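You operate a simulated robot arm through the tools that you are given. There is no shell and no other tool. Be economical: measure what you need, move in short steps, check, and stop when the job is done.

You are at the controls of a simulated robot arm. One attempt, no reset.

Task
Put some things from the top of the long table away. At the end: the pad from the top of the long table is in the book rest end drawer; the brush from the top of the long table is in the book rest end drawer; whatever was shut is shut again. Leave all else as you found it, and nothing knocked over (what rides in a drawer may roll over).

The check looks at the end state, three seconds after you hand in, the way a careful person would. Anything else that was tipped, shoved, dropped, spilled or broken makes it a failure.

Robot
A 7-joint arm with a two-finger parallel gripper, fixed in place. Base frame: the origin is at the foot of the arm, x ahead of it, y to its left, z up. Units: m, degrees, N and s.
With the tool pointing down near the work surface it reaches from about 0.28 to 0.68 m from the base axis. Its first joint turns from -66.0 to 66.0 degrees. Payload 1.57 kg.
Tool frame: the origin (TCP) lies between the finger pads and is the grasp point; the fingertips stand 0.03 m ahead of it; z points along the fingers, y is the line along which they close. The gripper opens to 0.11 m. The fingers are 0.024 m wide and 0.012 m thick; the gripper's body (0.048 by 0.112 m) begins 0.078 m behind the TCP.
Orientation is told as [roll, pitch, yaw] about the base's x, y, z axes, in that order, counted from this pose: with the fingers straight down and closing along the base's y, the tool's x points along the base's -x, its y along +y and its z along -z.

Tools
- The arm moves only by the tool jog_arm. Its arguments are lists of equal length, an entry for each row: "jaw": the opening, from 0 (shut) to 1 (fully open); "slide": the shift along the base's x, y, z in m, a list of three; "rotation": the turn, a rotation vector about the base's x, y, z in degrees, a list of three. In form: {"jaw": [jaw, ...], "slide": [[x, y, z], ...], "rotation": [[ax, ay, az], ...]}. A call has 1 to 8 rows; each row is the pose to reach, as a shift and turn from the pose commanded when the call began. Rows are played at 5 a second. More than 0.05 m and 8.6 degrees between two rows, or a gripper value outside its range, and nothing of the call is played. A pose out of reach is approached as far as the arm can. The call stops where the force on the tool passes 40 N (or 10 N more than at its start, if that is more) or the arm is blocked; 0.2 s more then pass. The fingers move at their own pace (about 0.108 m/s each) and stop on an object; they squeeze with about 43 N. The grip force told is the motor's: it shows also when the fingers shut on nothing. Time passes only in rows, and 0.2 s behind the last, so rows that repeat a pose let the fingers close. It gives the time, the measured TCP pose, the force on the tool (base axes), the opening and the grip force at its end, in the units of the frame above (readings bear some noise).
- Cameras (640 x 400 px; columns grow to the right, rows downward): "scene" is fixed at [0.1442, -0.3926, 1.3828]; the picture's right is [0.85, -0.53, 0.00], its down [-0.42, -0.68, -0.60] and it looks along [0.31, 0.51, -0.80] (base axes); focal length 282 px, centre (320, 200). "wrist" rides on the gripper at [-0.036, 0, -0.08] in the tool frame; the picture's right is [0.00, -1.00, 0.00], its down [0.97, 0.00, -0.24] and it looks along [0.24, 0.00, 0.97] (tool axes); focal length 218 px, centre (320, 200).
- grab_frame(camera): a new picture of that camera. No time passes.
- pixel_to_xyz(camera, pixels): for up to 12 pixels [column, row] of the newest picture of that camera ("zoom" is the newest enlarged one), the place [x, y, z] in the base frame of the surface seen there, good to about 0.003 m, but the place of the scene camera against the robot may be out by one fixed shift of up to 0.012 m in any direction. No time passes.
- zoom(camera, box): a new picture of the part [left, top, right, bottom] of that camera's present view, enlarged. No time passes.
- hand_in(): hands the job in; it is judged then, once.

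Work in short steps. Measure before you move; look again where a grasp or a placing could have gone wrong, and mend it. You have 80 turns and 38 pictures in all, those below and enlarged ones among them. Open the gripper and draw the arm clear of the work before you hand the job in, unless the task says otherwise; then end with one line.

The tools are called after ">>>" as name(argument=value, ...) on one line, values as JSON. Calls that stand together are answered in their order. jog_arm: Moves the arm, as the interface text tells. Its arguments: {"type":"object","properties":{"jaw":{"type":"array"},"slide":{"type":"array"},"rotation":{"type":"array"}},"required":["jaw","slide","rotation"]} The other tools are called the same way: grab_frame (camera) takes a picture; pixel_to_xyz (camera, pixels) gives the place of the surface under pixels of a picture; zoom (camera, box) takes an enlarged picture of a part of a camera's view; hand_in () hands the job in.

At the start:

```text
time: 0.0
tcp_pos: [0.415, 0.0652, 1.0219]
ee_rot: [0.0, 0.0, 0.0]
wrist_force: [0.2, 0.2, 0.7]
grip_width: 0.11
gripper_force: 0.1
```

scene: 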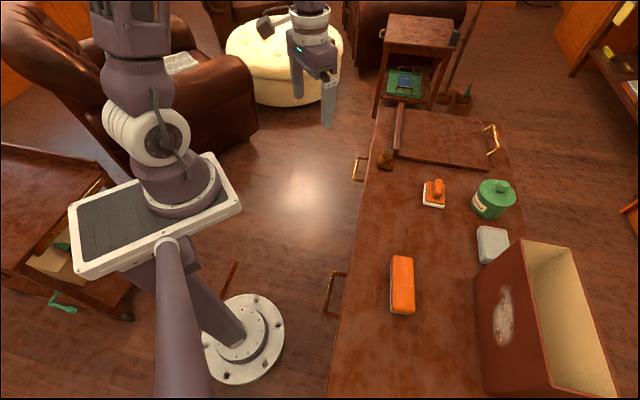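
wrist: 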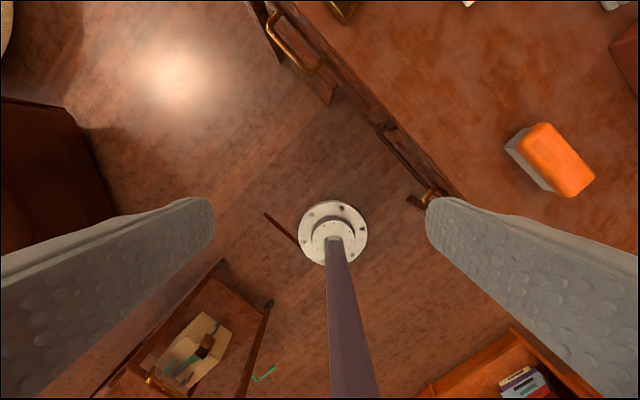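

The scene shows the long table with two handles at its left side (360,168) and (335,293) and several objects on top. I zoom in to tell the things apart.

>>> zoom(camera="scene", box=[330, 90, 530, 215])

>>> zoom(camera="scene", box=[320, 170, 560, 320])

```text
3.20 times, centred on (430, 152) of scene
```

zoom: 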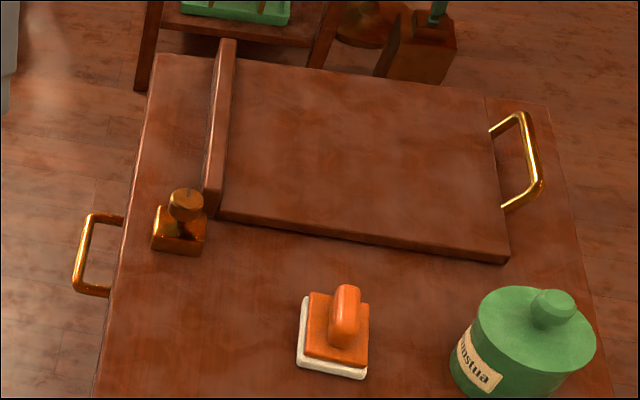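

```text
2.67 times, centred on (440, 245) of scene
```

zoom: 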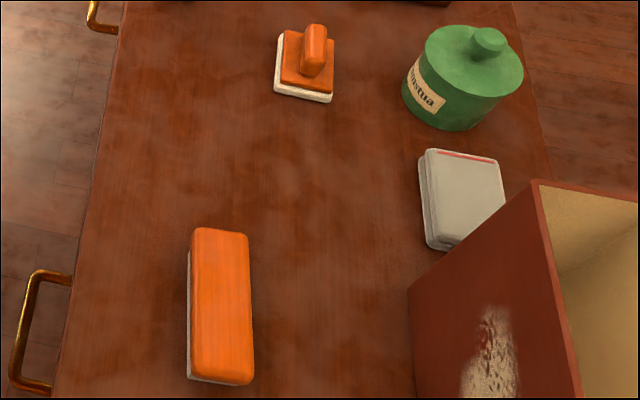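

Two orange things and a grey flat tin are candidates. I zoom in harder on each, and on like things elsewhere in the room.

>>> zoom(camera="scene", box=[410, 170, 474, 210])

>>> zoom(camera="scene", box=[364, 55, 444, 105])

>>> zoom(camera="wrist", box=[130, 290, 290, 390])

>>> zoom(camera="scene", box=[560, 20, 640, 120])

>>> pixel_to_xyz(camera="scene", pixels=[[438, 182], [436, 188], [425, 205], [443, 208], [402, 260], [400, 308], [492, 230], [356, 180], [367, 157], [383, 200], [340, 272], [386, 165]])

```text
10.00 times, centred on (442, 190) of scene
```

zoom: 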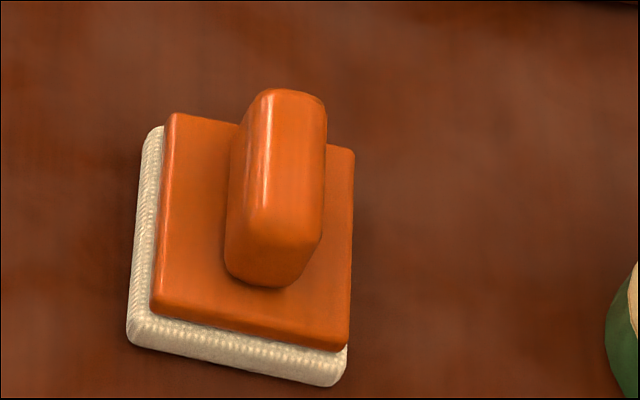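

```text
8.00 times, centred on (404, 80) of scene
```

zoom: 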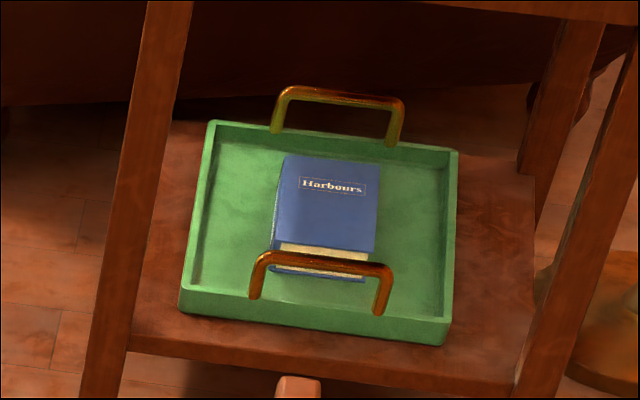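

```text
4.00 times, centred on (210, 340) of wrist
```

zoom: 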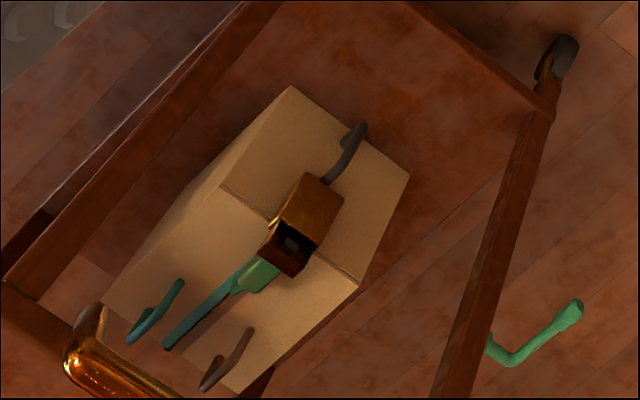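

```text
4.00 times, centred on (600, 70) of scene
```

zoom: 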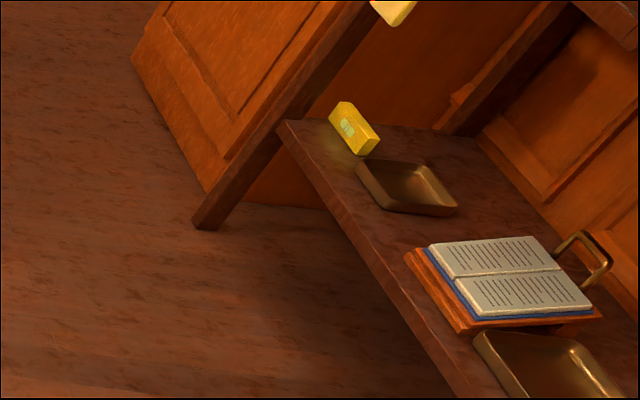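

```text
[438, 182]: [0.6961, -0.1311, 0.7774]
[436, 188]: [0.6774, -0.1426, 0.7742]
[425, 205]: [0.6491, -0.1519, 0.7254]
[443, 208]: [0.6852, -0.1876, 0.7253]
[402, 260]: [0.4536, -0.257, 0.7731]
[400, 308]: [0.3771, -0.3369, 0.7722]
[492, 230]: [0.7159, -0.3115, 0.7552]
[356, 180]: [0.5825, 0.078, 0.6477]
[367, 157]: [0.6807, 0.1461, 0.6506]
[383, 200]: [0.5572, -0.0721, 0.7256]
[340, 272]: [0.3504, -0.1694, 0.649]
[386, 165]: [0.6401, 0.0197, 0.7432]
```

The handled orange thing has a ribbed white base. I look at the base of the long orange block and the grey tin.

>>> zoom(camera="wrist", box=[490, 110, 610, 210])

>>> zoom(camera="scene", box=[462, 215, 526, 275])

>>> zoom(camera="scene", box=[370, 245, 434, 325])

```text
4.00 times, centred on (550, 160) of wrist
```

zoom: 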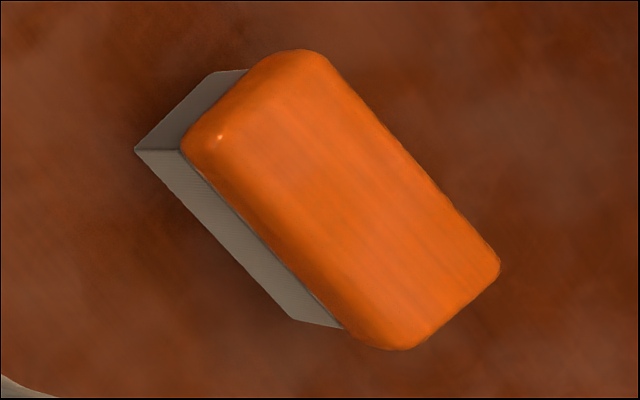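

```text
6.67 times, centred on (494, 245) of scene
```

zoom: 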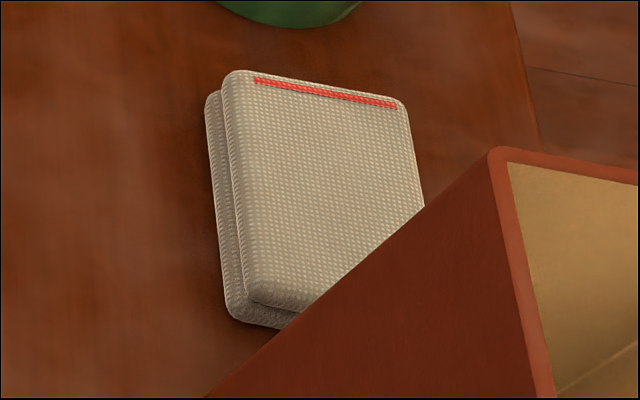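

```text
5.00 times, centred on (402, 285) of scene
```

zoom: 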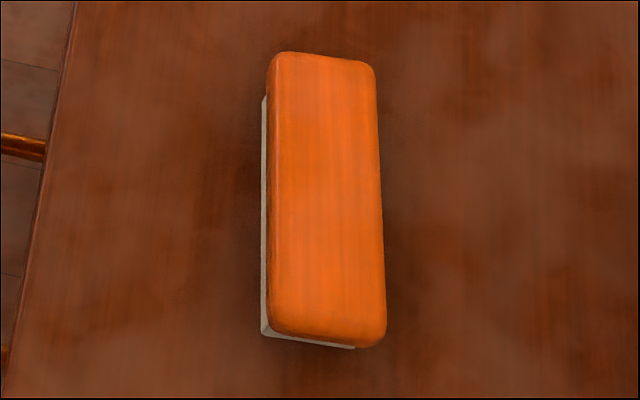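

So: the handled orange thing with the cloth base is the pad, the long orange block with bristles is the brush, and the grey thing is a folded cloth with a red stripe. I now measure the table edge, the book-rest-end handle and the objects.

>>> zoom(camera="scene", box=[330, 130, 410, 190])

>>> pixel_to_xyz(camera="scene", pixels=[[378, 115], [371, 150], [362, 200], [350, 260], [340, 320], [398, 108], [395, 150], [378, 163], [394, 168], [433, 176], [388, 156], [500, 110]])

>>> pixel_to_xyz(camera="zoom", pixels=[[190, 210], [300, 220], [225, 205], [285, 210], [215, 270], [190, 340], [200, 385], [270, 230], [260, 390], [300, 160], [240, 220], [320, 150]])

```text
6.67 times, centred on (370, 160) of scene
```

zoom: 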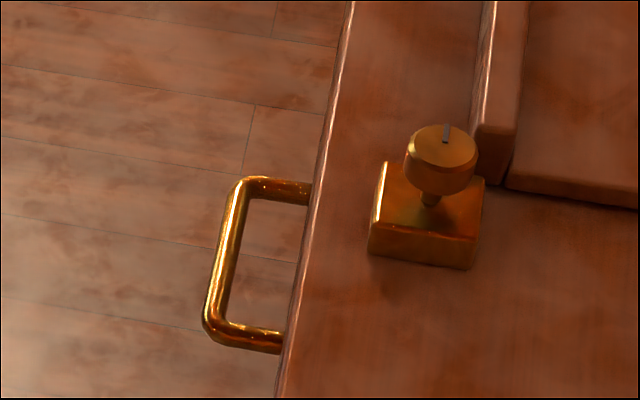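

```text
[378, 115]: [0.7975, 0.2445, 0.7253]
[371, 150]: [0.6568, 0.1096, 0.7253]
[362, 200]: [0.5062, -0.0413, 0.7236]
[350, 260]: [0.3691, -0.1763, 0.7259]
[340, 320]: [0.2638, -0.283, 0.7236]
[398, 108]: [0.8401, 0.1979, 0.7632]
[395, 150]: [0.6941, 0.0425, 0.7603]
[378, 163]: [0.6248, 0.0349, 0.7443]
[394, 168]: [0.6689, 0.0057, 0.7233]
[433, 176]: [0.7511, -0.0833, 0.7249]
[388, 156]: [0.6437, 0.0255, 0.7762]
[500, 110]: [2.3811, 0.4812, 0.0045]
```

```text
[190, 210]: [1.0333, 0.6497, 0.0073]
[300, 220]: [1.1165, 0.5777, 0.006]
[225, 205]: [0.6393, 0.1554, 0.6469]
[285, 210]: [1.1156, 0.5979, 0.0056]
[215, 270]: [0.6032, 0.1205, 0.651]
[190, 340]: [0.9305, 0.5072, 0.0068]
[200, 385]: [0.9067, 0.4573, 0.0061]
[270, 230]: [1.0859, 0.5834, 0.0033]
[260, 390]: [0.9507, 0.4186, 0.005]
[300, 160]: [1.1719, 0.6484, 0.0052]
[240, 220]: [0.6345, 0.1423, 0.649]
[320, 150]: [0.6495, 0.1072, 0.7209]
```

The table's front edge runs at 45° (x−y≈0.547) and the handle bar centre is near (0.608, 0.125, 0.65). I move above it, turned 45° so the fingers close across the bar, with the jaw part shut.

>>> jog_arm(jaw=[0.9, 0.8, 0.7, 0.6, 0.5, 0.4, 0.4], slide=[[0.032, 0.01, -0.02], [0.064, 0.02, -0.04], [0.096, 0.03, -0.06], [0.128, 0.04, -0.08], [0.16, 0.05, -0.1], [0.19, 0.06, -0.12], [0.19, 0.06, -0.12]], rotation=[[0, 0, 7.5], [0, 0, 15], [0, 0, 22.5], [0, 0, 30], [0, 0, 37.5], [0, 0, 45], [0, 0, 45]])

>>> grab_frame(camera="wrist")

```text
time: 1.6
tcp_pos: [0.6028, 0.1273, 0.9006]
ee_rot: [0.0, 0.0, 45.1]
wrist_force: [1.1, -0.6, 0.8]
grip_width: 0.0441
gripper_force: 0.1
```

```text
25 pictures are left
```

wrist: 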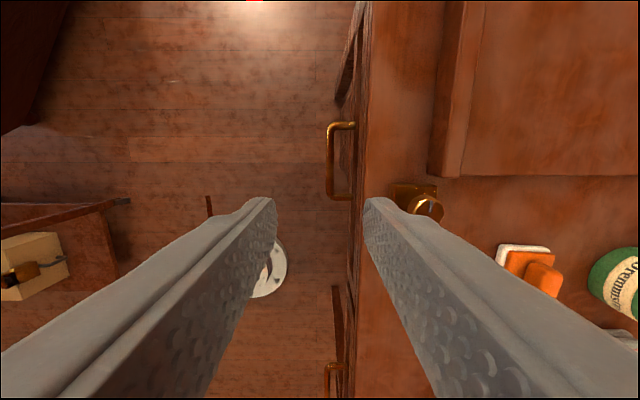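

The wrist view shows the bar at column ~330, rows 125–195, with the stamp at (425,205). I measure them with this camera, which is true to the robot.

>>> pixel_to_xyz(camera="wrist", pixels=[[330, 135], [330, 160], [330, 188], [344, 125], [345, 195], [372, 150], [366, 250], [352, 160], [404, 195], [426, 207], [357, 160], [545, 280]])

>>> zoom(camera="wrist", box=[300, 100, 400, 220])

```text
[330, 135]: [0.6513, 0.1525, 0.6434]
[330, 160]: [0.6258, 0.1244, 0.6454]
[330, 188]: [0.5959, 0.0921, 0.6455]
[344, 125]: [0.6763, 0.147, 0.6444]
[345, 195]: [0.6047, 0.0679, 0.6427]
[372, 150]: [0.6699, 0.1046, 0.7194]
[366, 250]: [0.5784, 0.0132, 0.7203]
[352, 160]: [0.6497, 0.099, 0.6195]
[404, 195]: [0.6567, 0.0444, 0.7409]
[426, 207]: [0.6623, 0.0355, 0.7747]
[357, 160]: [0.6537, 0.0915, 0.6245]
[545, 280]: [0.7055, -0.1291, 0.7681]
```

```text
3.33 times, centred on (350, 160) of wrist
```

zoom: 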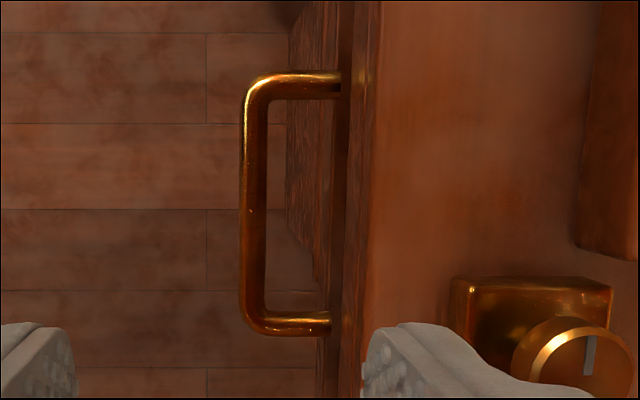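

By the wrist camera the bar centre is (0.624, 0.1225), top z 0.645, and the table edge lies 0.045 m behind it. I centre over it and go down to z≈0.70.

>>> jog_arm(jaw=[0.4, 0.4, 0.4, 0.4, 0.4, 0.4], slide=[[0.018, -0.002, -0.0], [0.018, -0.002, -0.045], [0.018, -0.002, -0.09], [0.018, -0.002, -0.135], [0.018, -0.002, -0.17], [0.018, -0.002, -0.17]], rotation=[[0, 0, 0], [0, 0, 0], [0, 0, 0], [0, 0, 0], [0, 0, 0], [0, 0, 0]])

>>> grab_frame(camera="wrist")

```text
time: 3.0
tcp_pos: [0.6202, 0.1264, 0.731]
ee_rot: [0.0, -0.1, 45.0]
wrist_force: [-0.6, -1.0, 0.2]
grip_width: 0.0439
gripper_force: 0.1
```

```text
23 pictures are left
```

wrist: 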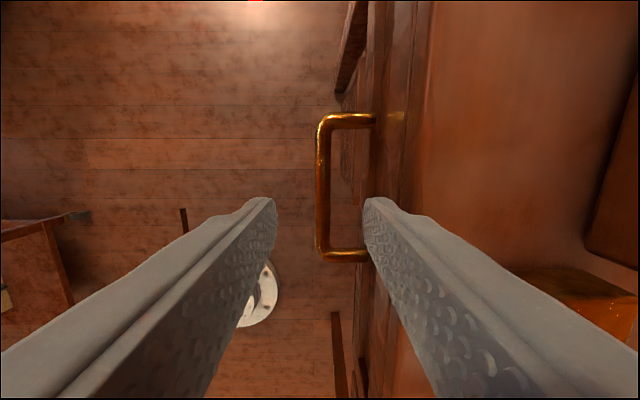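

The bar sits at column 322, midway between the fingers. I go down to z≈0.657 and close on it.

>>> jog_arm(jaw=[0.4, 0.4, 0.4, 0.2, 0.0, 0.0, 0.0], slide=[[0, 0, -0.035], [0, 0, -0.074], [0, 0, -0.074], [0, 0, -0.074], [0, 0, -0.074], [0, 0, -0.074], [0, 0, -0.074]], rotation=[[0, 0, 0], [0, 0, 0], [0, 0, 0], [0, 0, 0], [0, 0, 0], [0, 0, 0], [0, 0, 0]])

```text
time: 4.6
tcp_pos: [0.6224, 0.1284, 0.6579]
ee_rot: [0.0, 0.1, 45.0]
wrist_force: [0.4, 0.1, -4.0]
grip_width: 0.0125
gripper_force: 29.6
```

Gripped (width 0.0125, 29.6 N). I pull outward along (−0.707, 0.707) in short steps.

>>> jog_arm(jaw=[0, 0, 0, 0, 0, 0, 0, 0], slide=[[-0.014, 0.014, 0], [-0.028, 0.028, 0], [-0.042, 0.042, 0], [-0.056, 0.056, 0], [-0.07, 0.07, 0], [-0.084, 0.084, 0], [-0.098, 0.098, 0], [-0.112, 0.112, 0]], rotation=[[0, 0, 0], [0, 0, 0], [0, 0, 0], [0, 0, 0], [0, 0, 0], [0, 0, 0], [0, 0, 0], [0, 0, 0]])

>>> grab_frame(camera="scene")

```text
time: 6.4
tcp_pos: [0.5129, 0.2366, 0.6579]
ee_rot: [0.1, -0.4, 44.9]
wrist_force: [12.8, 12.4, -1.5]
grip_width: 0.0129
gripper_force: 29.2
```

```text
22 pictures are left
```

scene: 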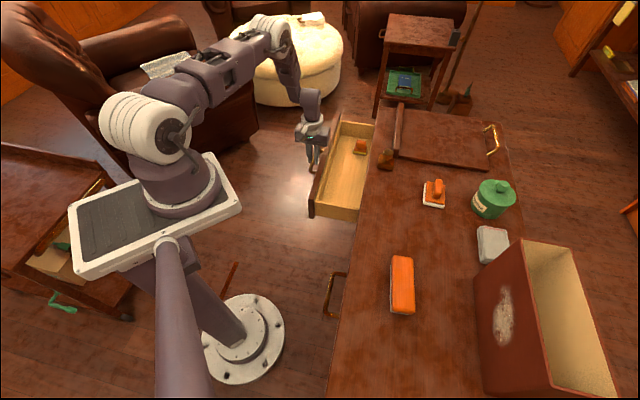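

The drawer has come out about 0.155 m and holds something small at (360,146). I look closer and measure the inside.

>>> zoom(camera="scene", box=[295, 105, 395, 225])

>>> pixel_to_xyz(camera="scene", pixels=[[340, 127], [371, 126], [345, 140], [340, 180], [330, 200], [352, 200], [312, 212], [357, 215], [360, 144], [355, 152], [366, 152], [315, 180]])

```text
3.33 times, centred on (345, 165) of scene
```

zoom: 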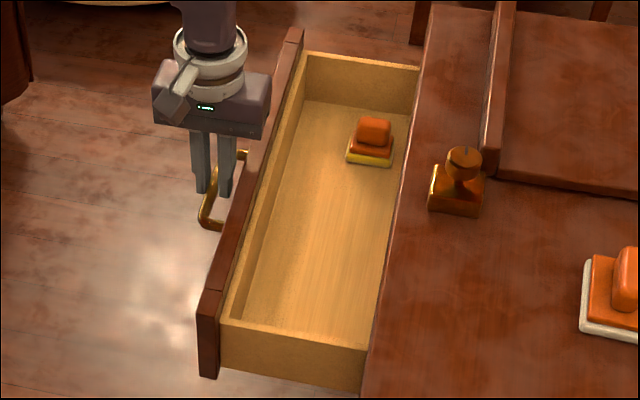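

```text
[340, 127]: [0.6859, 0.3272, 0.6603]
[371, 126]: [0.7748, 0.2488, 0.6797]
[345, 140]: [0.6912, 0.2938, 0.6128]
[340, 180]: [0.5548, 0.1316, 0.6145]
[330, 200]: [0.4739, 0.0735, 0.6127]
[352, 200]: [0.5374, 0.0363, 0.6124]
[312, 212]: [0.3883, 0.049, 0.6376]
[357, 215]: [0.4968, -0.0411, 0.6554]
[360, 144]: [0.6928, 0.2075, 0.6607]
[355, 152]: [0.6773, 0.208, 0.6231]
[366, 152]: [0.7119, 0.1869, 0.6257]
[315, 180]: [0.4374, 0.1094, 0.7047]
```

There is already another pad (yellow base) in the drawer, far from the near end, with plenty of room nearer. I pull a little more so the gripper body fits between the drawer front and the table edge.

>>> jog_arm(jaw=[0, 0, 0, 0, 0, 0], slide=[[-0.009, 0.009, 0], [-0.018, 0.018, 0], [-0.027, 0.027, 0], [-0.036, 0.036, 0], [-0.045, 0.045, 0], [-0.045, 0.045, 0]], rotation=[[0, 0, 0], [0, 0, 0], [0, 0, 0], [0, 0, 0], [0, 0, 0], [0, 0, 0]])

```text
time: 7.8
tcp_pos: [0.4652, 0.281, 0.6582]
ee_rot: [0.1, 0.0, 45.0]
wrist_force: [11.8, 10.9, 16.5]
grip_width: 0.0127
gripper_force: 29.5
```

Drawer is out ~0.22 m. I release the bar and rise clear.

>>> jog_arm(jaw=[0.3, 0.35, 0.35, 0.35, 0.35, 0.35, 0.35], slide=[[0, 0, 0], [0, 0, 0], [0, 0, 0.04], [0, 0, 0.085], [0, 0, 0.13], [0, 0, 0.175], [0, 0, 0.22]], rotation=[[0, 0, 0], [0, 0, 0], [0, 0, 0], [0, 0, 0], [0, 0, 0], [0, 0, 0], [0, 0, 0]])

>>> grab_frame(camera="scene")

>>> grab_frame(camera="wrist")

```text
time: 9.4
tcp_pos: [0.4669, 0.282, 0.8782]
ee_rot: [0.0, -0.1, 45.0]
wrist_force: [-0.5, 0.9, -0.5]
grip_width: 0.0383
gripper_force: 0.0
```

```text
20 pictures are left
```

scene: 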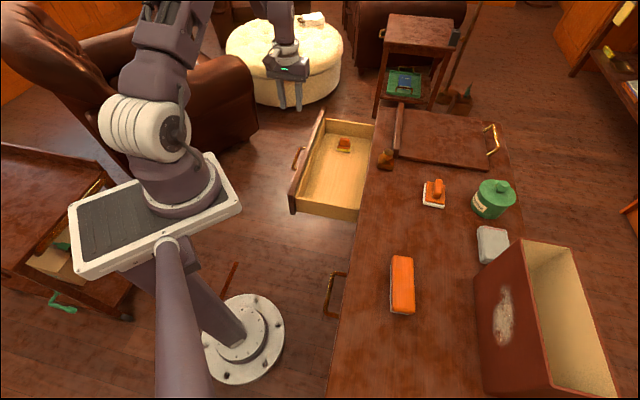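

```text
19 pictures are left
```

wrist: 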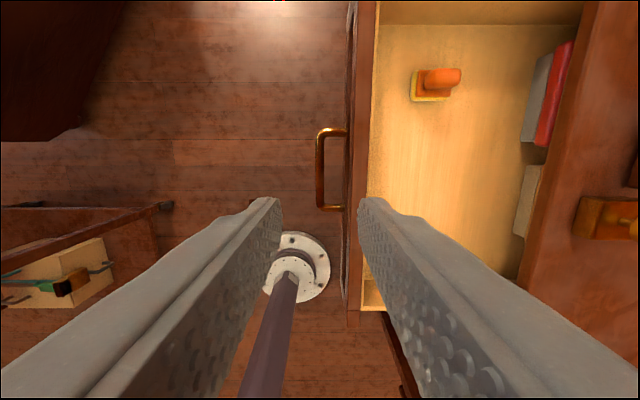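

The drawer also holds a red book and a grey item near the back. I measure the drawer's inside with the wrist picture.

>>> pixel_to_xyz(camera="wrist", pixels=[[358, 150], [378, 150], [380, 60], [435, 90], [460, 75], [410, 100], [525, 140], [518, 230], [450, 200], [373, 285], [540, 240], [500, 150]])

>>> pixel_to_xyz(camera="scene", pixels=[[310, 195], [300, 205], [355, 205], [352, 212], [340, 170], [360, 200], [402, 257], [391, 283], [414, 283], [401, 311], [390, 312], [414, 312]])

```text
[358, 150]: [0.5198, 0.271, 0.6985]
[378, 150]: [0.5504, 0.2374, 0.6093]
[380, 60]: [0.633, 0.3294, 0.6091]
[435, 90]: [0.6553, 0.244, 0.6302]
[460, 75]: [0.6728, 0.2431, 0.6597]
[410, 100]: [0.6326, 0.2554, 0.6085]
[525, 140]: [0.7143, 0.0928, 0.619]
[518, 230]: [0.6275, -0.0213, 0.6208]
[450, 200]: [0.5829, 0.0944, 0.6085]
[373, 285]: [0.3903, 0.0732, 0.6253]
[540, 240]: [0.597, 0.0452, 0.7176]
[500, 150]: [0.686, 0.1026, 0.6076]
```

```text
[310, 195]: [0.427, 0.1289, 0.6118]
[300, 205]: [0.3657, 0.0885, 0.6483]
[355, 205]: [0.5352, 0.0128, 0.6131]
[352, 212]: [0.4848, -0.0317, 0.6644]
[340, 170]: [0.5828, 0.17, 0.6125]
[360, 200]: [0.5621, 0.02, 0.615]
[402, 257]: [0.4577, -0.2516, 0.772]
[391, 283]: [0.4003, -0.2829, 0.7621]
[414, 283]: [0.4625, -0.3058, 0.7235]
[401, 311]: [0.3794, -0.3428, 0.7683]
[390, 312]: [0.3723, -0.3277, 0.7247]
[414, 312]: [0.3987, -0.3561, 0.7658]
```

Drawer floor z 0.608, inner front at x−y≈0.313, free space u≈0.345–0.62 along the table. I carry the gripper across toward the brush, opening the jaw, and measure the box's near face on the way.

>>> jog_arm(jaw=[0.5, 0.6, 0.7, 0.8, 0.8, 0.8, 0.8, 0.8], slide=[[-0.005, -0.045, 0.02], [-0.01, -0.09, 0.03], [-0.015, -0.135, 0.03], [-0.02, -0.18, 0.03], [-0.025, -0.225, 0.03], [-0.03, -0.27, 0.03], [-0.035, -0.315, 0.03], [-0.04, -0.36, 0.03]], rotation=[[0, 0, 0], [0, 0, 0], [0, 0, 0], [0, 0, 0], [0, 0, 0], [0, 0, 0], [0, 0, 0], [0, 0, 0]])

>>> pixel_to_xyz(camera="scene", pixels=[[525, 243], [478, 290], [482, 375], [560, 398], [496, 370], [500, 260]])

```text
time: 11.2
tcp_pos: [0.4258, -0.08, 0.9077]
ee_rot: [0.1, 0.1, 45.2]
wrist_force: [-0.6, 0.3, 1.3]
grip_width: 0.0882
gripper_force: 0.2
```

```text
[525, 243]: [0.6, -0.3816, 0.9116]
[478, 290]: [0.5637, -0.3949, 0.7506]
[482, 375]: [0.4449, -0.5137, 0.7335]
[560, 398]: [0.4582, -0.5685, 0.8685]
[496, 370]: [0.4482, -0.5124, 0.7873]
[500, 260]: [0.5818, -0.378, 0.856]
```

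The box face is ~0.17 m from the brush, so there is room. I move over the brush and look.

>>> jog_arm(jaw=[0.8, 0.8, 0.8, 0.8, 0.8, 0.8], slide=[[0, -0.045, 0], [0, -0.09, 0], [0, -0.135, 0], [0, -0.18, 0], [0.004, -0.222, -0.01], [0.004, -0.222, -0.01]], rotation=[[0, 0, 0], [0, 0, 0], [0, 0, 0], [0, 0, 0], [0, 0, 0], [0, 0, 0]])

>>> grab_frame(camera="wrist")

```text
time: 12.6
tcp_pos: [0.428, -0.3023, 0.8972]
ee_rot: [0.0, 0.0, 45.0]
wrist_force: [-0.2, 0.7, -0.2]
grip_width: 0.0878
gripper_force: 0.1
```

```text
18 pictures are left
```

wrist: 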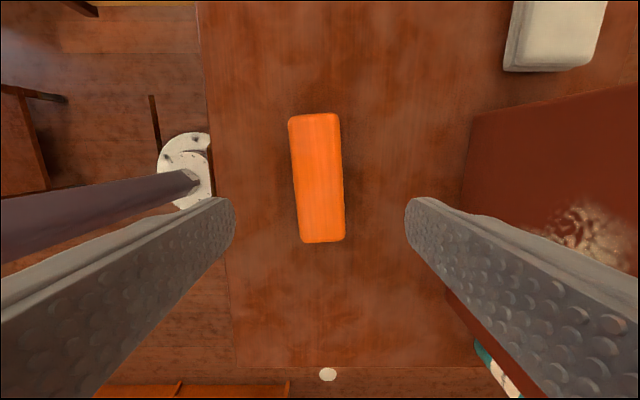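

The brush lies at (318,178), tilted ~4° from my grip axis. I measure its corners.

>>> pixel_to_xyz(camera="wrist", pixels=[[314, 119], [323, 238], [318, 178], [293, 180], [342, 176], [303, 239], [343, 237], [291, 121], [338, 117]])

```text
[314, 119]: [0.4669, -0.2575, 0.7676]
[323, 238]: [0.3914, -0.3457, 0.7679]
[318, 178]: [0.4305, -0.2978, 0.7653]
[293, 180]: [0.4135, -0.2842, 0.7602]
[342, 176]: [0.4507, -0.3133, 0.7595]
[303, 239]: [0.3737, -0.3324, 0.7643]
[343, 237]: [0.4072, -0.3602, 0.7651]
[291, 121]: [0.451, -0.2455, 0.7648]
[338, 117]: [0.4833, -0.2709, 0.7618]
```

Brush centre (0.430, −0.301), axis at 49.4°, width 0.047, top z 0.766. I turn +4.4°, go down to z≈0.755 and close.

>>> jog_arm(jaw=[0.8, 0.8, 0.8, 0.8, 0.5, 0.2, 0.2, 0.2], slide=[[0.002, 0.001, -0.04], [0.002, 0.001, -0.085], [0.002, 0.001, -0.125], [0.002, 0.001, -0.142], [0.002, 0.001, -0.142], [0.002, 0.001, -0.142], [0.002, 0.001, -0.142], [0.002, 0.001, -0.142]], rotation=[[0, 0, 4.4], [0, 0, 4.4], [0, 0, 4.4], [0, 0, 4.4], [0, 0, 4.4], [0, 0, 4.4], [0, 0, 4.4], [0, 0, 4.4]])

```text
time: 14.4
tcp_pos: [0.4318, -0.3006, 0.7558]
ee_rot: [0.0, 0.0, 49.4]
wrist_force: [0.1, 0.3, 0.4]
grip_width: 0.0494
gripper_force: 42.6
```

Gripped (0.049 m, 42.6 N). I lift 0.11 m and move toward the drawer.

>>> jog_arm(jaw=[0.2, 0.2, 0.2, 0.2, 0.2, 0.2, 0.2, 0.2], slide=[[0, 0, 0.03], [0, 0, 0.07], [0.0, 0, 0.11], [0.01, 0.045, 0.11], [0.02, 0.09, 0.11], [0.03, 0.135, 0.11], [0.04, 0.18, 0.11], [0.05, 0.225, 0.11]], rotation=[[0, 0, 0], [0, 0, 0], [0, 0, 0], [0, 0, -1], [0, 0, -2], [0, 0, -3], [0, 0, -4.4], [0, 0, -4.4]])

>>> jog_arm(jaw=[0.2, 0.2, 0.2, 0.2, 0.2], slide=[[0.01, 0.045, 0], [0.02, 0.09, 0], [0.03, 0.135, 0], [0.034, 0.161, 0], [0.034, 0.161, 0]], rotation=[[0, 0, 0], [0, 0, 0], [0, 0, 0], [0, 0, 0], [0, 0, 0]])

>>> grab_frame(camera="wrist")

>>> grab_frame(camera="scene")

```text
time: 16.2
tcp_pos: [0.4833, -0.0736, 0.8667]
ee_rot: [0.0, 0.0, 44.9]
wrist_force: [-0.4, 0.6, -0.4]
grip_width: 0.0492
gripper_force: 43.2
```

```text
time: 17.4
tcp_pos: [0.5173, 0.0864, 0.8654]
ee_rot: [0.0, 0.0, 45.1]
wrist_force: [-0.4, -0.6, -2.1]
grip_width: 0.0491
gripper_force: 43.0
```

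```text
17 pictures are left
```

wrist: 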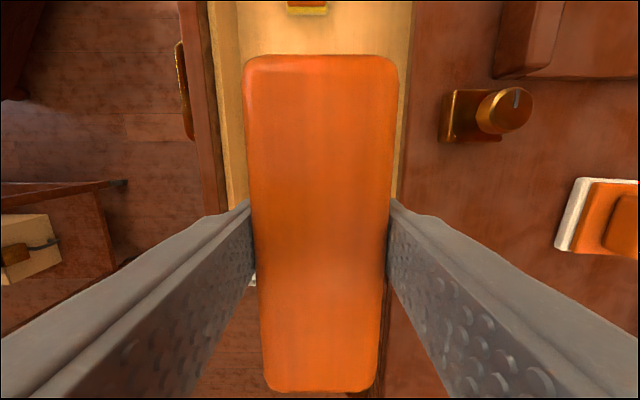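

```text
16 pictures are left
```

scene: 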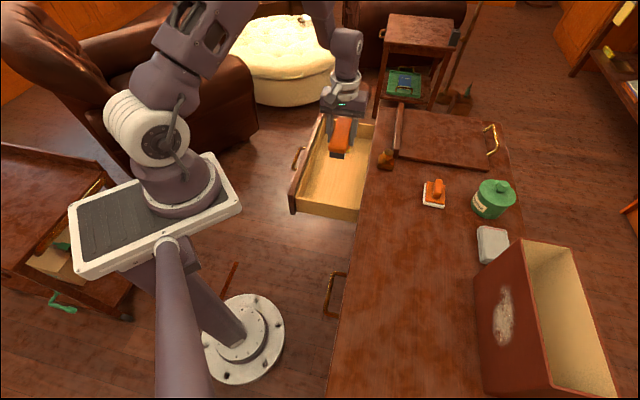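

The brush is held squarely over the drawer. I shift 1 cm along the table and lower it to just above the floor (TCP z≈0.647).

>>> jog_arm(jaw=[0.2, 0.2, 0.2, 0.2, 0.2, 0.2, 0.2], slide=[[0.006, 0.008, 0], [0.006, 0.008, -0.045], [0.006, 0.008, -0.09], [0.006, 0.008, -0.135], [0.006, 0.008, -0.175], [0.006, 0.008, -0.205], [0.006, 0.008, -0.219]], rotation=[[0, 0, 0], [0, 0, 0], [0, 0, 0], [0, 0, 0], [0, 0, 0], [0, 0, 0], [0, 0, 0]])

```text
time: 19.0
tcp_pos: [0.5238, 0.0938, 0.6464]
ee_rot: [0.0, -0.1, 45.0]
wrist_force: [-0.5, -0.7, -0.8]
grip_width: 0.0494
gripper_force: 43.1
```

No contact yet and the readings are clean. I open the jaw moderately and rise.

>>> jog_arm(jaw=[0.6, 0.65, 0.65, 0.65, 0.65, 0.65, 0.65, 0.65], slide=[[0, 0, -0.002], [0, 0, -0.002], [0, 0, 0.03], [0, 0, 0.075], [0, 0, 0.12], [0, 0, 0.165], [0, 0, 0.21], [0, 0, 0.25]], rotation=[[0, 0, 0], [0, 0, 0], [0, 0, 0], [0, 0, 0], [0, 0, 0], [0, 0, 0], [0, 0, 0], [0, 0, 0]])

>>> grab_frame(camera="wrist")

```text
time: 20.8
tcp_pos: [0.5227, 0.094, 0.8945]
ee_rot: [0.0, 0.0, 44.9]
wrist_force: [0.2, -0.7, -0.2]
grip_width: 0.0715
gripper_force: 0.1
```

```text
15 pictures are left
```

wrist: 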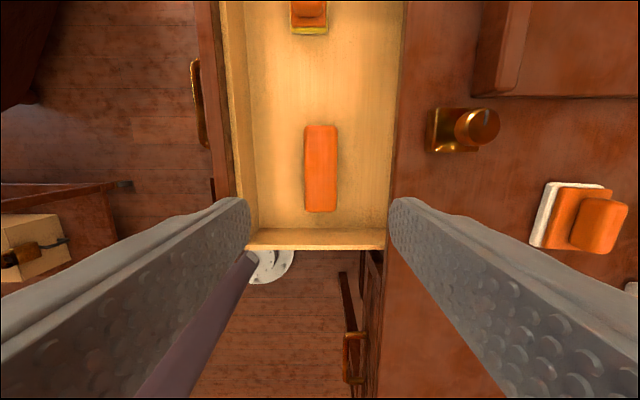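

The brush lies well in the drawer. The pad shows at (580,217); I measure it from here and from the scene picture.

>>> pixel_to_xyz(camera="wrist", pixels=[[605, 202], [590, 245], [622, 248], [582, 203], [603, 225], [561, 190], [550, 243], [534, 244], [550, 184], [320, 130], [322, 205], [305, 32]])

>>> pixel_to_xyz(camera="scene", pixels=[[438, 180], [435, 193], [433, 183], [441, 186], [437, 188], [425, 203], [442, 207], [445, 187], [430, 182]])

```text
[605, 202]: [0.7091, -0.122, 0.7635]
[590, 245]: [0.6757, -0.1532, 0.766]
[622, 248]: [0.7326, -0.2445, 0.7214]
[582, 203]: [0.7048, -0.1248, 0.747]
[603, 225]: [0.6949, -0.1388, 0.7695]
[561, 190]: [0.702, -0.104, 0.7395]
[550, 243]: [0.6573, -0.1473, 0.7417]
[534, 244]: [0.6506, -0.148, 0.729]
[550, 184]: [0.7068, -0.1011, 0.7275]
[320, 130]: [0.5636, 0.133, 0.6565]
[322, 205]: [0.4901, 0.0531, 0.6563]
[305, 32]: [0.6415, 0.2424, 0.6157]
```

```text
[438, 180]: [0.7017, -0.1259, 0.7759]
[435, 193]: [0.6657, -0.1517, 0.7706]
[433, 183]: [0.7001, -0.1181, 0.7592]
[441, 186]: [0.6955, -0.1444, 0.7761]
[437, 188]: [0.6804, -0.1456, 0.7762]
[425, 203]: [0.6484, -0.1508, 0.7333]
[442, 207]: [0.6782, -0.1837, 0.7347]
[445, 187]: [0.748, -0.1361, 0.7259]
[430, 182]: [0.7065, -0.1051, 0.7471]
```

The pad's knob centre is near (0.696, −0.144), top z 0.771, ridge at ~40°. That is r≈0.71, so I move there high and see how well it is reached.

>>> jog_arm(jaw=[0.65, 0.65, 0.65, 0.65, 0.65, 0.65, 0.65, 0.65], slide=[[0.025, -0.034, 0], [0.05, -0.068, 0], [0.075, -0.102, 0], [0.1, -0.136, 0], [0.125, -0.17, 0], [0.15, -0.204, -0.01], [0.173, -0.238, -0.02], [0.173, -0.238, -0.02]], rotation=[[0, 0, -1], [0, 0, -2], [0, 0, -3], [0, 0, -4], [0, 0, -5], [0, 0, -5], [0, 0, -5], [0, 0, -5]])

>>> grab_frame(camera="wrist")

```text
time: 22.6
tcp_pos: [0.6827, -0.1343, 0.8783]
ee_rot: [0.0, 0.0, 40.0]
wrist_force: [-0.2, 0.6, -0.2]
grip_width: 0.0718
gripper_force: 0.1
out of reach, approached as far as the arm can: row 7, 8
```

```text
14 pictures are left
```

wrist: 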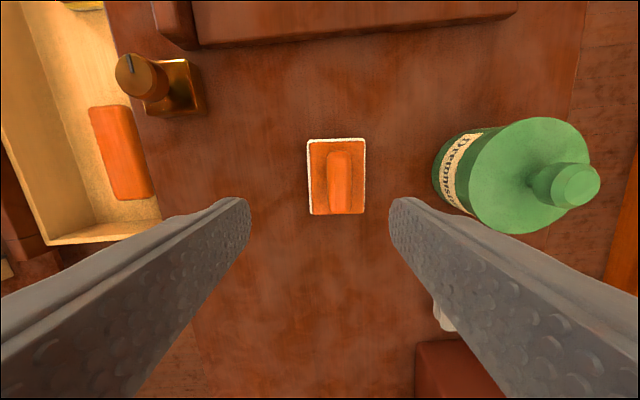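

The pad is square with the grip axis at (338,178), knob at (340,180). I measure it from here.

>>> pixel_to_xyz(camera="wrist", pixels=[[339, 155], [340, 180], [341, 207], [330, 182], [350, 182], [316, 180], [358, 180], [308, 177], [365, 177], [437, 170]])

```text
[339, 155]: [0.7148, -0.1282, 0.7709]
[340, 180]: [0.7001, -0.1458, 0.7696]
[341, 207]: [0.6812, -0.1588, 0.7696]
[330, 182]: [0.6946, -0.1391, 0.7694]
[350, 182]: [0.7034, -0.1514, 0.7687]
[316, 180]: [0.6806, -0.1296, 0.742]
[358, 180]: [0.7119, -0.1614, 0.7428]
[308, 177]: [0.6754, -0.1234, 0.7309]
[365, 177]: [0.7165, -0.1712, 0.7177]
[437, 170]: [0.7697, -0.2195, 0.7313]
```

The knob centre is (0.699, −0.144), top 0.770, ~0.017 wide; upright reach falls short by ~15 mm. I tilt the fingers 20° outward about the closing axis, staying high, to gain reach.

>>> jog_arm(jaw=[0.5, 0.5, 0.5, 0.5], slide=[[0, 0, 0], [0, 0, 0], [0, 0, 0], [0, 0, 0]], rotation=[[4.3, -5.1, 0], [8.6, -10.2, 0], [12.9, -15.3, 0], [12.9, -15.3, 0]])

```text
time: 23.6
tcp_pos: [0.6839, -0.1331, 0.8787]
ee_rot: [0.0, -20.1, 40.1]
wrist_force: [-1.2, -1.3, -0.2]
grip_width: 0.055
gripper_force: 0.0
```

The tilt is reached with position unchanged. I shift to the knob and go down to z≈0.80, then check.

>>> jog_arm(jaw=[0.5, 0.5, 0.5, 0.5], slide=[[0.013, -0.013, 0], [0.013, -0.013, -0.035], [0.013, -0.013, -0.07], [0.013, -0.013, -0.07]], rotation=[[0, 0, 0], [0, 0, 0], [0, 0, 0], [0, 0, 0]])

>>> grab_frame(camera="wrist")

```text
time: 24.6
tcp_pos: [0.6972, -0.148, 0.8087]
ee_rot: [0.0, -19.9, 40.0]
wrist_force: [0.5, 0.0, 0.0]
grip_width: 0.0548
gripper_force: 0.0
```

```text
13 pictures are left
```

wrist: 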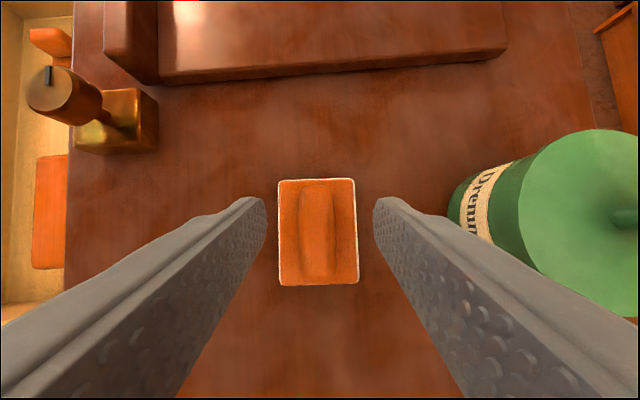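

Reached; the knob is centred at column 318 between the fingers. I descend to z≈0.778 (tips just above the plate at 0.742) and close.

>>> jog_arm(jaw=[0.5, 0.5, 0.3, 0.1, 0.0, 0.0, 0.0], slide=[[0, 0, -0.02], [0, 0, -0.031], [0, 0, -0.031], [0, 0, -0.031], [0, 0, -0.031], [0, 0, -0.031], [0, 0, -0.031]], rotation=[[0, 0, 0], [0, 0, 0], [0, 0, 0], [0, 0, 0], [0, 0, 0], [0, 0, 0], [0, 0, 0]])

```text
time: 26.2
tcp_pos: [0.6963, -0.1478, 0.7784]
ee_rot: [0.1, -20.0, 39.9]
wrist_force: [1.5, -0.4, -0.5]
grip_width: 0.0209
gripper_force: 33.4
```

Gripped the knob (0.021 m, 33 N). I lift, drawing inward to stay in reach, keeping the tilt so the pad stays level, and carry it toward the drawer.

>>> jog_arm(jaw=[0, 0, 0, 0, 0, 0, 0, 0], slide=[[0, 0, 0.03], [-0.01, 0.005, 0.07], [-0.03, 0.02, 0.11], [-0.045, 0.06, 0.12], [-0.06, 0.105, 0.12], [-0.07, 0.15, 0.12], [-0.08, 0.195, 0.12], [-0.085, 0.24, 0.12]], rotation=[[0, 0, 0], [0, 0, 0], [0, 0, 0], [0, 0, 1], [0, 0, 2], [0, 0, 3], [0, 0, 4], [0, 0, 5]])

>>> jog_arm(jaw=[0, 0, 0, 0], slide=[[-0.003, 0.04, 0], [-0.006, 0.08, 0], [-0.006, 0.085, 0], [-0.006, 0.085, 0]], rotation=[[0, 0, 0], [0, 0, 0], [0, 0, 0], [0, 0, 0]])

>>> grab_frame(camera="wrist")

>>> grab_frame(camera="scene")

```text
time: 28.0
tcp_pos: [0.6143, 0.091, 0.8975]
ee_rot: [0.1, -19.9, 44.9]
wrist_force: [0.7, -0.4, -0.4]
grip_width: 0.0208
gripper_force: 34.3
```

```text
time: 29.0
tcp_pos: [0.6054, 0.1799, 0.8977]
ee_rot: [0.2, -20.0, 45.0]
wrist_force: [-0.3, -0.4, -1.0]
grip_width: 0.0212
gripper_force: 33.9
```

```text
12 pictures are left
```

wrist: 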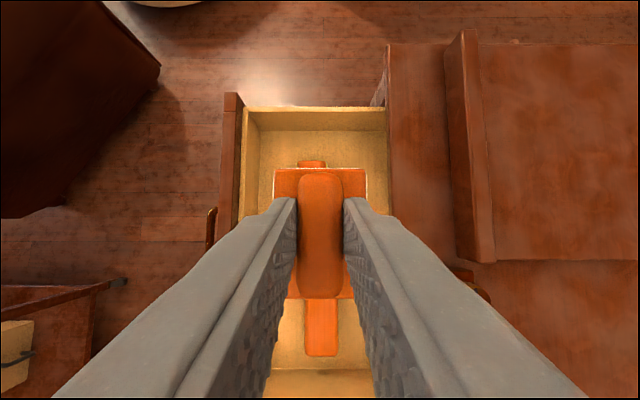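

```text
11 pictures are left
```

scene: 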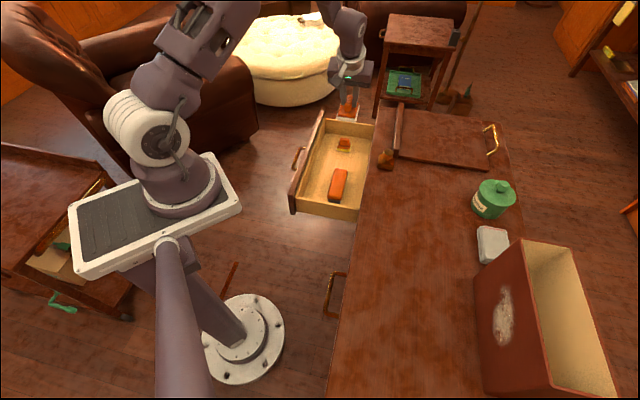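

All is level and placed between the brush and the old pad. I lower by 0.229 m to just above the drawer floor.

>>> jog_arm(jaw=[0, 0, 0, 0, 0, 0, 0], slide=[[0, 0, -0.04], [0, 0, -0.08], [0, 0, -0.12], [0, 0, -0.16], [0, 0, -0.195], [0, 0, -0.22], [0, 0, -0.229]], rotation=[[0, 0, 0], [0, 0, 0], [0, 0, 0], [0, 0, 0], [0, 0, 0], [0, 0, 0], [0, 0, 0]])

```text
time: 30.6
tcp_pos: [0.6053, 0.1782, 0.6689]
ee_rot: [0.1, -20.0, 45.0]
wrist_force: [0.4, -0.4, -1.2]
grip_width: 0.0209
gripper_force: 34.1
```

I release and rise, withdrawing along the tilted tool direction a little at first.

>>> jog_arm(jaw=[0.3, 0.4, 0.4, 0.4, 0.4, 0.4, 0.4, 0.4], slide=[[0, 0, -0.002], [0, 0, -0.002], [-0.005, -0.005, 0.03], [-0.01, -0.01, 0.07], [-0.01, -0.01, 0.11], [-0.01, -0.01, 0.155], [-0.01, -0.01, 0.2], [-0.01, -0.01, 0.24]], rotation=[[0, 0, 0], [0, 0, 0], [0, 0, 0], [0, 0, 0], [0, 0, 0], [0, 0, 0], [0, 0, 0], [0, 0, 0]])

>>> grab_frame(camera="scene")

>>> zoom(camera="scene", box=[275, 95, 415, 225])

```text
time: 32.4
tcp_pos: [0.5948, 0.169, 0.9087]
ee_rot: [0.1, -20.0, 45.0]
wrist_force: [0.0, 0.3, -0.5]
grip_width: 0.0442
gripper_force: 0.1
```

```text
10 pictures are left
```

scene: 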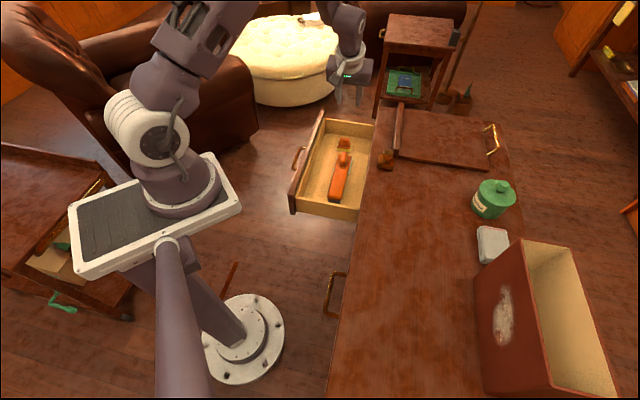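

```text
3.08 times, centred on (345, 160) of scene
```

zoom: 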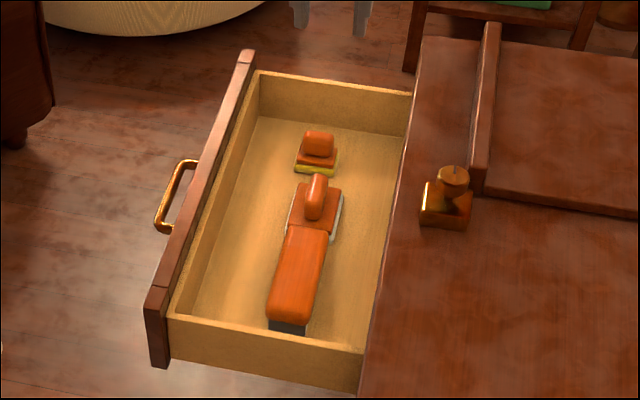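

Both lie upright in the drawer. I untilt and go back above the handle bar at (0.466, 0.281).

>>> jog_arm(jaw=[0.4, 0.4, 0.4, 0.4, 0.4, 0.4], slide=[[-0.03, 0.025, 0], [-0.06, 0.05, 0], [-0.09, 0.08, 0], [-0.12, 0.105, -0.03], [-0.129, 0.112, -0.06], [-0.129, 0.112, -0.06]], rotation=[[-4.7, 4.7, 0], [-9.4, 9.4, 0], [-14.14, 14.14, 0], [-14.14, 14.14, 0], [-14.14, 14.14, 0], [-14.14, 14.14, 0]])

>>> grab_frame(camera="wrist")

>>> pixel_to_xyz(camera="wrist", pixels=[[322, 150], [322, 165], [322, 180], [318, 160], [326, 160]])

```text
time: 33.8
tcp_pos: [0.4647, 0.2802, 0.8487]
ee_rot: [0.0, 0.0, 45.0]
wrist_force: [-0.6, -0.7, 0.2]
grip_width: 0.044
gripper_force: 0.0
```

```text
8 pictures are left
```

wrist: 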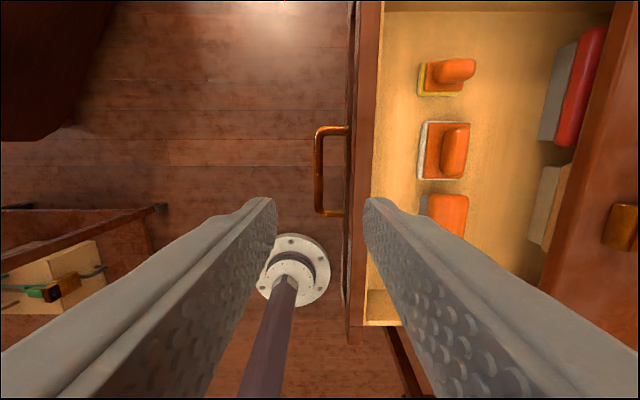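

```text
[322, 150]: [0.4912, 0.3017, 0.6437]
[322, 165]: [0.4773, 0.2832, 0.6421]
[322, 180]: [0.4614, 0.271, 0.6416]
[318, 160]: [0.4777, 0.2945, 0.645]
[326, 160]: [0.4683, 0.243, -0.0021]
```

The bar (x−y≈0.186) is centred under the fingers (0.1845). I go down to z≈0.657 and close on it.

>>> jog_arm(jaw=[0.4, 0.4, 0.4, 0.4, 0.4, 0.2, 0.0, 0.0], slide=[[0, 0, -0.045], [0, 0, -0.09], [0, 0, -0.135], [0, 0, -0.175], [0, 0, -0.192], [0, 0, -0.192], [0, 0, -0.192], [0, 0, -0.192]], rotation=[[0, 0, 0], [0, 0, 0], [0, 0, 0], [0, 0, 0], [0, 0, 0], [0, 0, 0], [0, 0, 0], [0, 0, 0]])

```text
time: 35.6
tcp_pos: [0.4671, 0.282, 0.6582]
ee_rot: [0.1, 0.0, 45.1]
wrist_force: [2.0, 2.2, -12.0]
grip_width: 0.0125
gripper_force: 29.6
```

Bar gripped. I push the drawer in smoothly.

>>> jog_arm(jaw=[0, 0, 0, 0, 0, 0, 0, 0], slide=[[0.012, -0.012, 0], [0.026, -0.026, 0], [0.04, -0.04, 0], [0.054, -0.054, 0], [0.068, -0.068, 0], [0.082, -0.082, 0], [0.096, -0.096, 0], [0.11, -0.11, 0]], rotation=[[0, 0, 0], [0, 0, 0], [0, 0, 0], [0, 0, 0], [0, 0, 0], [0, 0, 0], [0, 0, 0], [0, 0, 0]])

>>> jog_arm(jaw=[0, 0, 0, 0, 0, 0, 0], slide=[[0.01, -0.01, 0], [0.02, -0.02, 0], [0.03, -0.03, 0], [0.038, -0.038, 0], [0.044, -0.044, 0], [0.049, -0.049, 0], [0.053, -0.053, 0]], rotation=[[0, 0, 0], [0, 0, 0], [0, 0, 0], [0, 0, 0], [0, 0, 0], [0, 0, 0], [0, 0, 0]])

```text
time: 37.4
tcp_pos: [0.5772, 0.169, 0.6572]
ee_rot: [0.2, 0.2, 44.9]
wrist_force: [-2.1, -2.5, -18.2]
grip_width: 0.0129
gripper_force: 29.7
```

```text
time: 39.0
tcp_pos: [0.6227, 0.1237, 0.6564]
ee_rot: [0.6, 0.1, 45.2]
wrist_force: [-7.0, 2.3, 11.9]
grip_width: 0.0131
gripper_force: 29.3
stopped in row 7: the force on the tool passed its limit (the readings are from after the stop); the commanded pose is now the measured one
```

It met its stop at x−y≈0.499, matching the shut position. I release, rise, and look.

>>> jog_arm(jaw=[0.3, 0.35, 0.35, 0.35, 0.35, 0.35, 0.35, 0.35], slide=[[0, 0, 0], [0, 0, 0], [0, 0, 0.03], [0, 0, 0.07], [0, 0, 0.11], [-0.02, 0.02, 0.15], [-0.05, 0.05, 0.17], [-0.08, 0.08, 0.19]], rotation=[[0, 0, 0], [0, 0, 0], [0, 0, 0], [0, 0, 0], [0, 0, 0], [0, 0, 0], [0, 0, 0], [0, 0, 0]])

>>> jog_arm(jaw=[0.6, 0.8, 1.0, 1.0], slide=[[-0.03, 0.0, 0.03], [-0.06, 0.0, 0.06], [-0.09, 0.0, 0.09], [-0.09, 0.0, 0.09]], rotation=[[0, 0, 0], [0, 0, 0], [0, 0, 0], [0, 0, 0]])

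>>> grab_frame(camera="scene")

>>> zoom(camera="scene", box=[330, 90, 530, 215])

>>> pixel_to_xyz(camera="scene", pixels=[[356, 180], [378, 163], [388, 156], [360, 158], [357, 170], [398, 108], [395, 150]])

```text
time: 40.8
tcp_pos: [0.543, 0.2061, 0.8478]
ee_rot: [0.7, 0.0, 45.0]
wrist_force: [0.6, 0.3, 0.5]
grip_width: 0.0383
gripper_force: 0.2
```

```text
time: 41.8
tcp_pos: [0.453, 0.2029, 0.9375]
ee_rot: [0.6, 0.0, 44.9]
wrist_force: [0.5, 0.5, 0.5]
grip_width: 0.11
gripper_force: 0.0
```

```text
7 pictures are left
```

scene: 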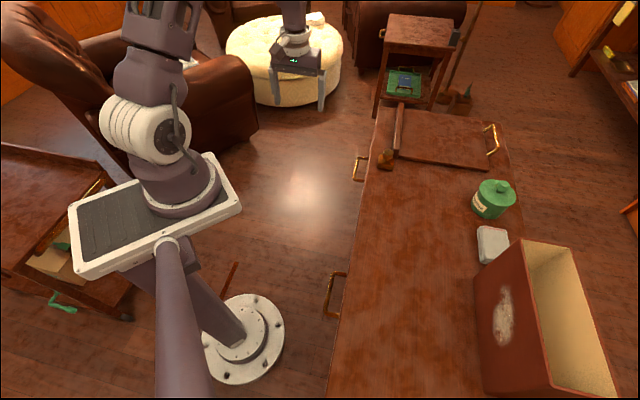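

```text
3.20 times, centred on (430, 152) of scene
```

zoom: 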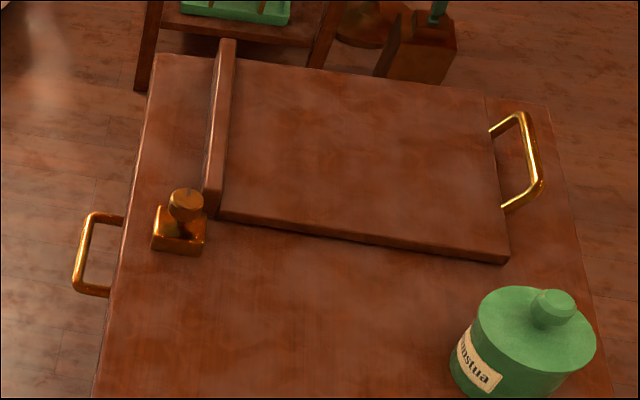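

```text
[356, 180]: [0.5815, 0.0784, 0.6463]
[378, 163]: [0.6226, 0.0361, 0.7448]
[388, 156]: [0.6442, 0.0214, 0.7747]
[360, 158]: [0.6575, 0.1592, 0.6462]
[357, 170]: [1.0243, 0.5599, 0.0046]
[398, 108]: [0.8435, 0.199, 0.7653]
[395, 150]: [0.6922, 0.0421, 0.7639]
```

The handle looks all but back at its old place; I compare at the earlier close zoom to be sure it is fully shut.

>>> zoom(camera="scene", box=[330, 130, 410, 190])

```text
6.67 times, centred on (370, 160) of scene
```

zoom: 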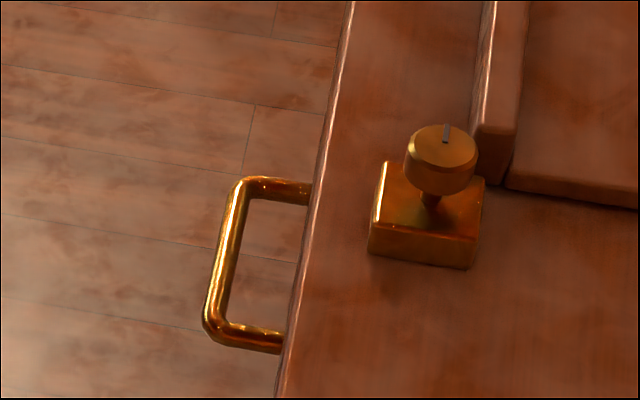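

The handle matches the starting picture: bar edge at (203,310), lower end at (283,345). The drawer is shut, the stamp hasn't moved, and the arm is clear with the gripper open, so I hand in.

>>> hand_in()

```text
The job is handed in.
```

The pad and the brush from the long table are in the book rest end drawer. The drawer is shut again, and the last pictures show nothing else on the table moved.
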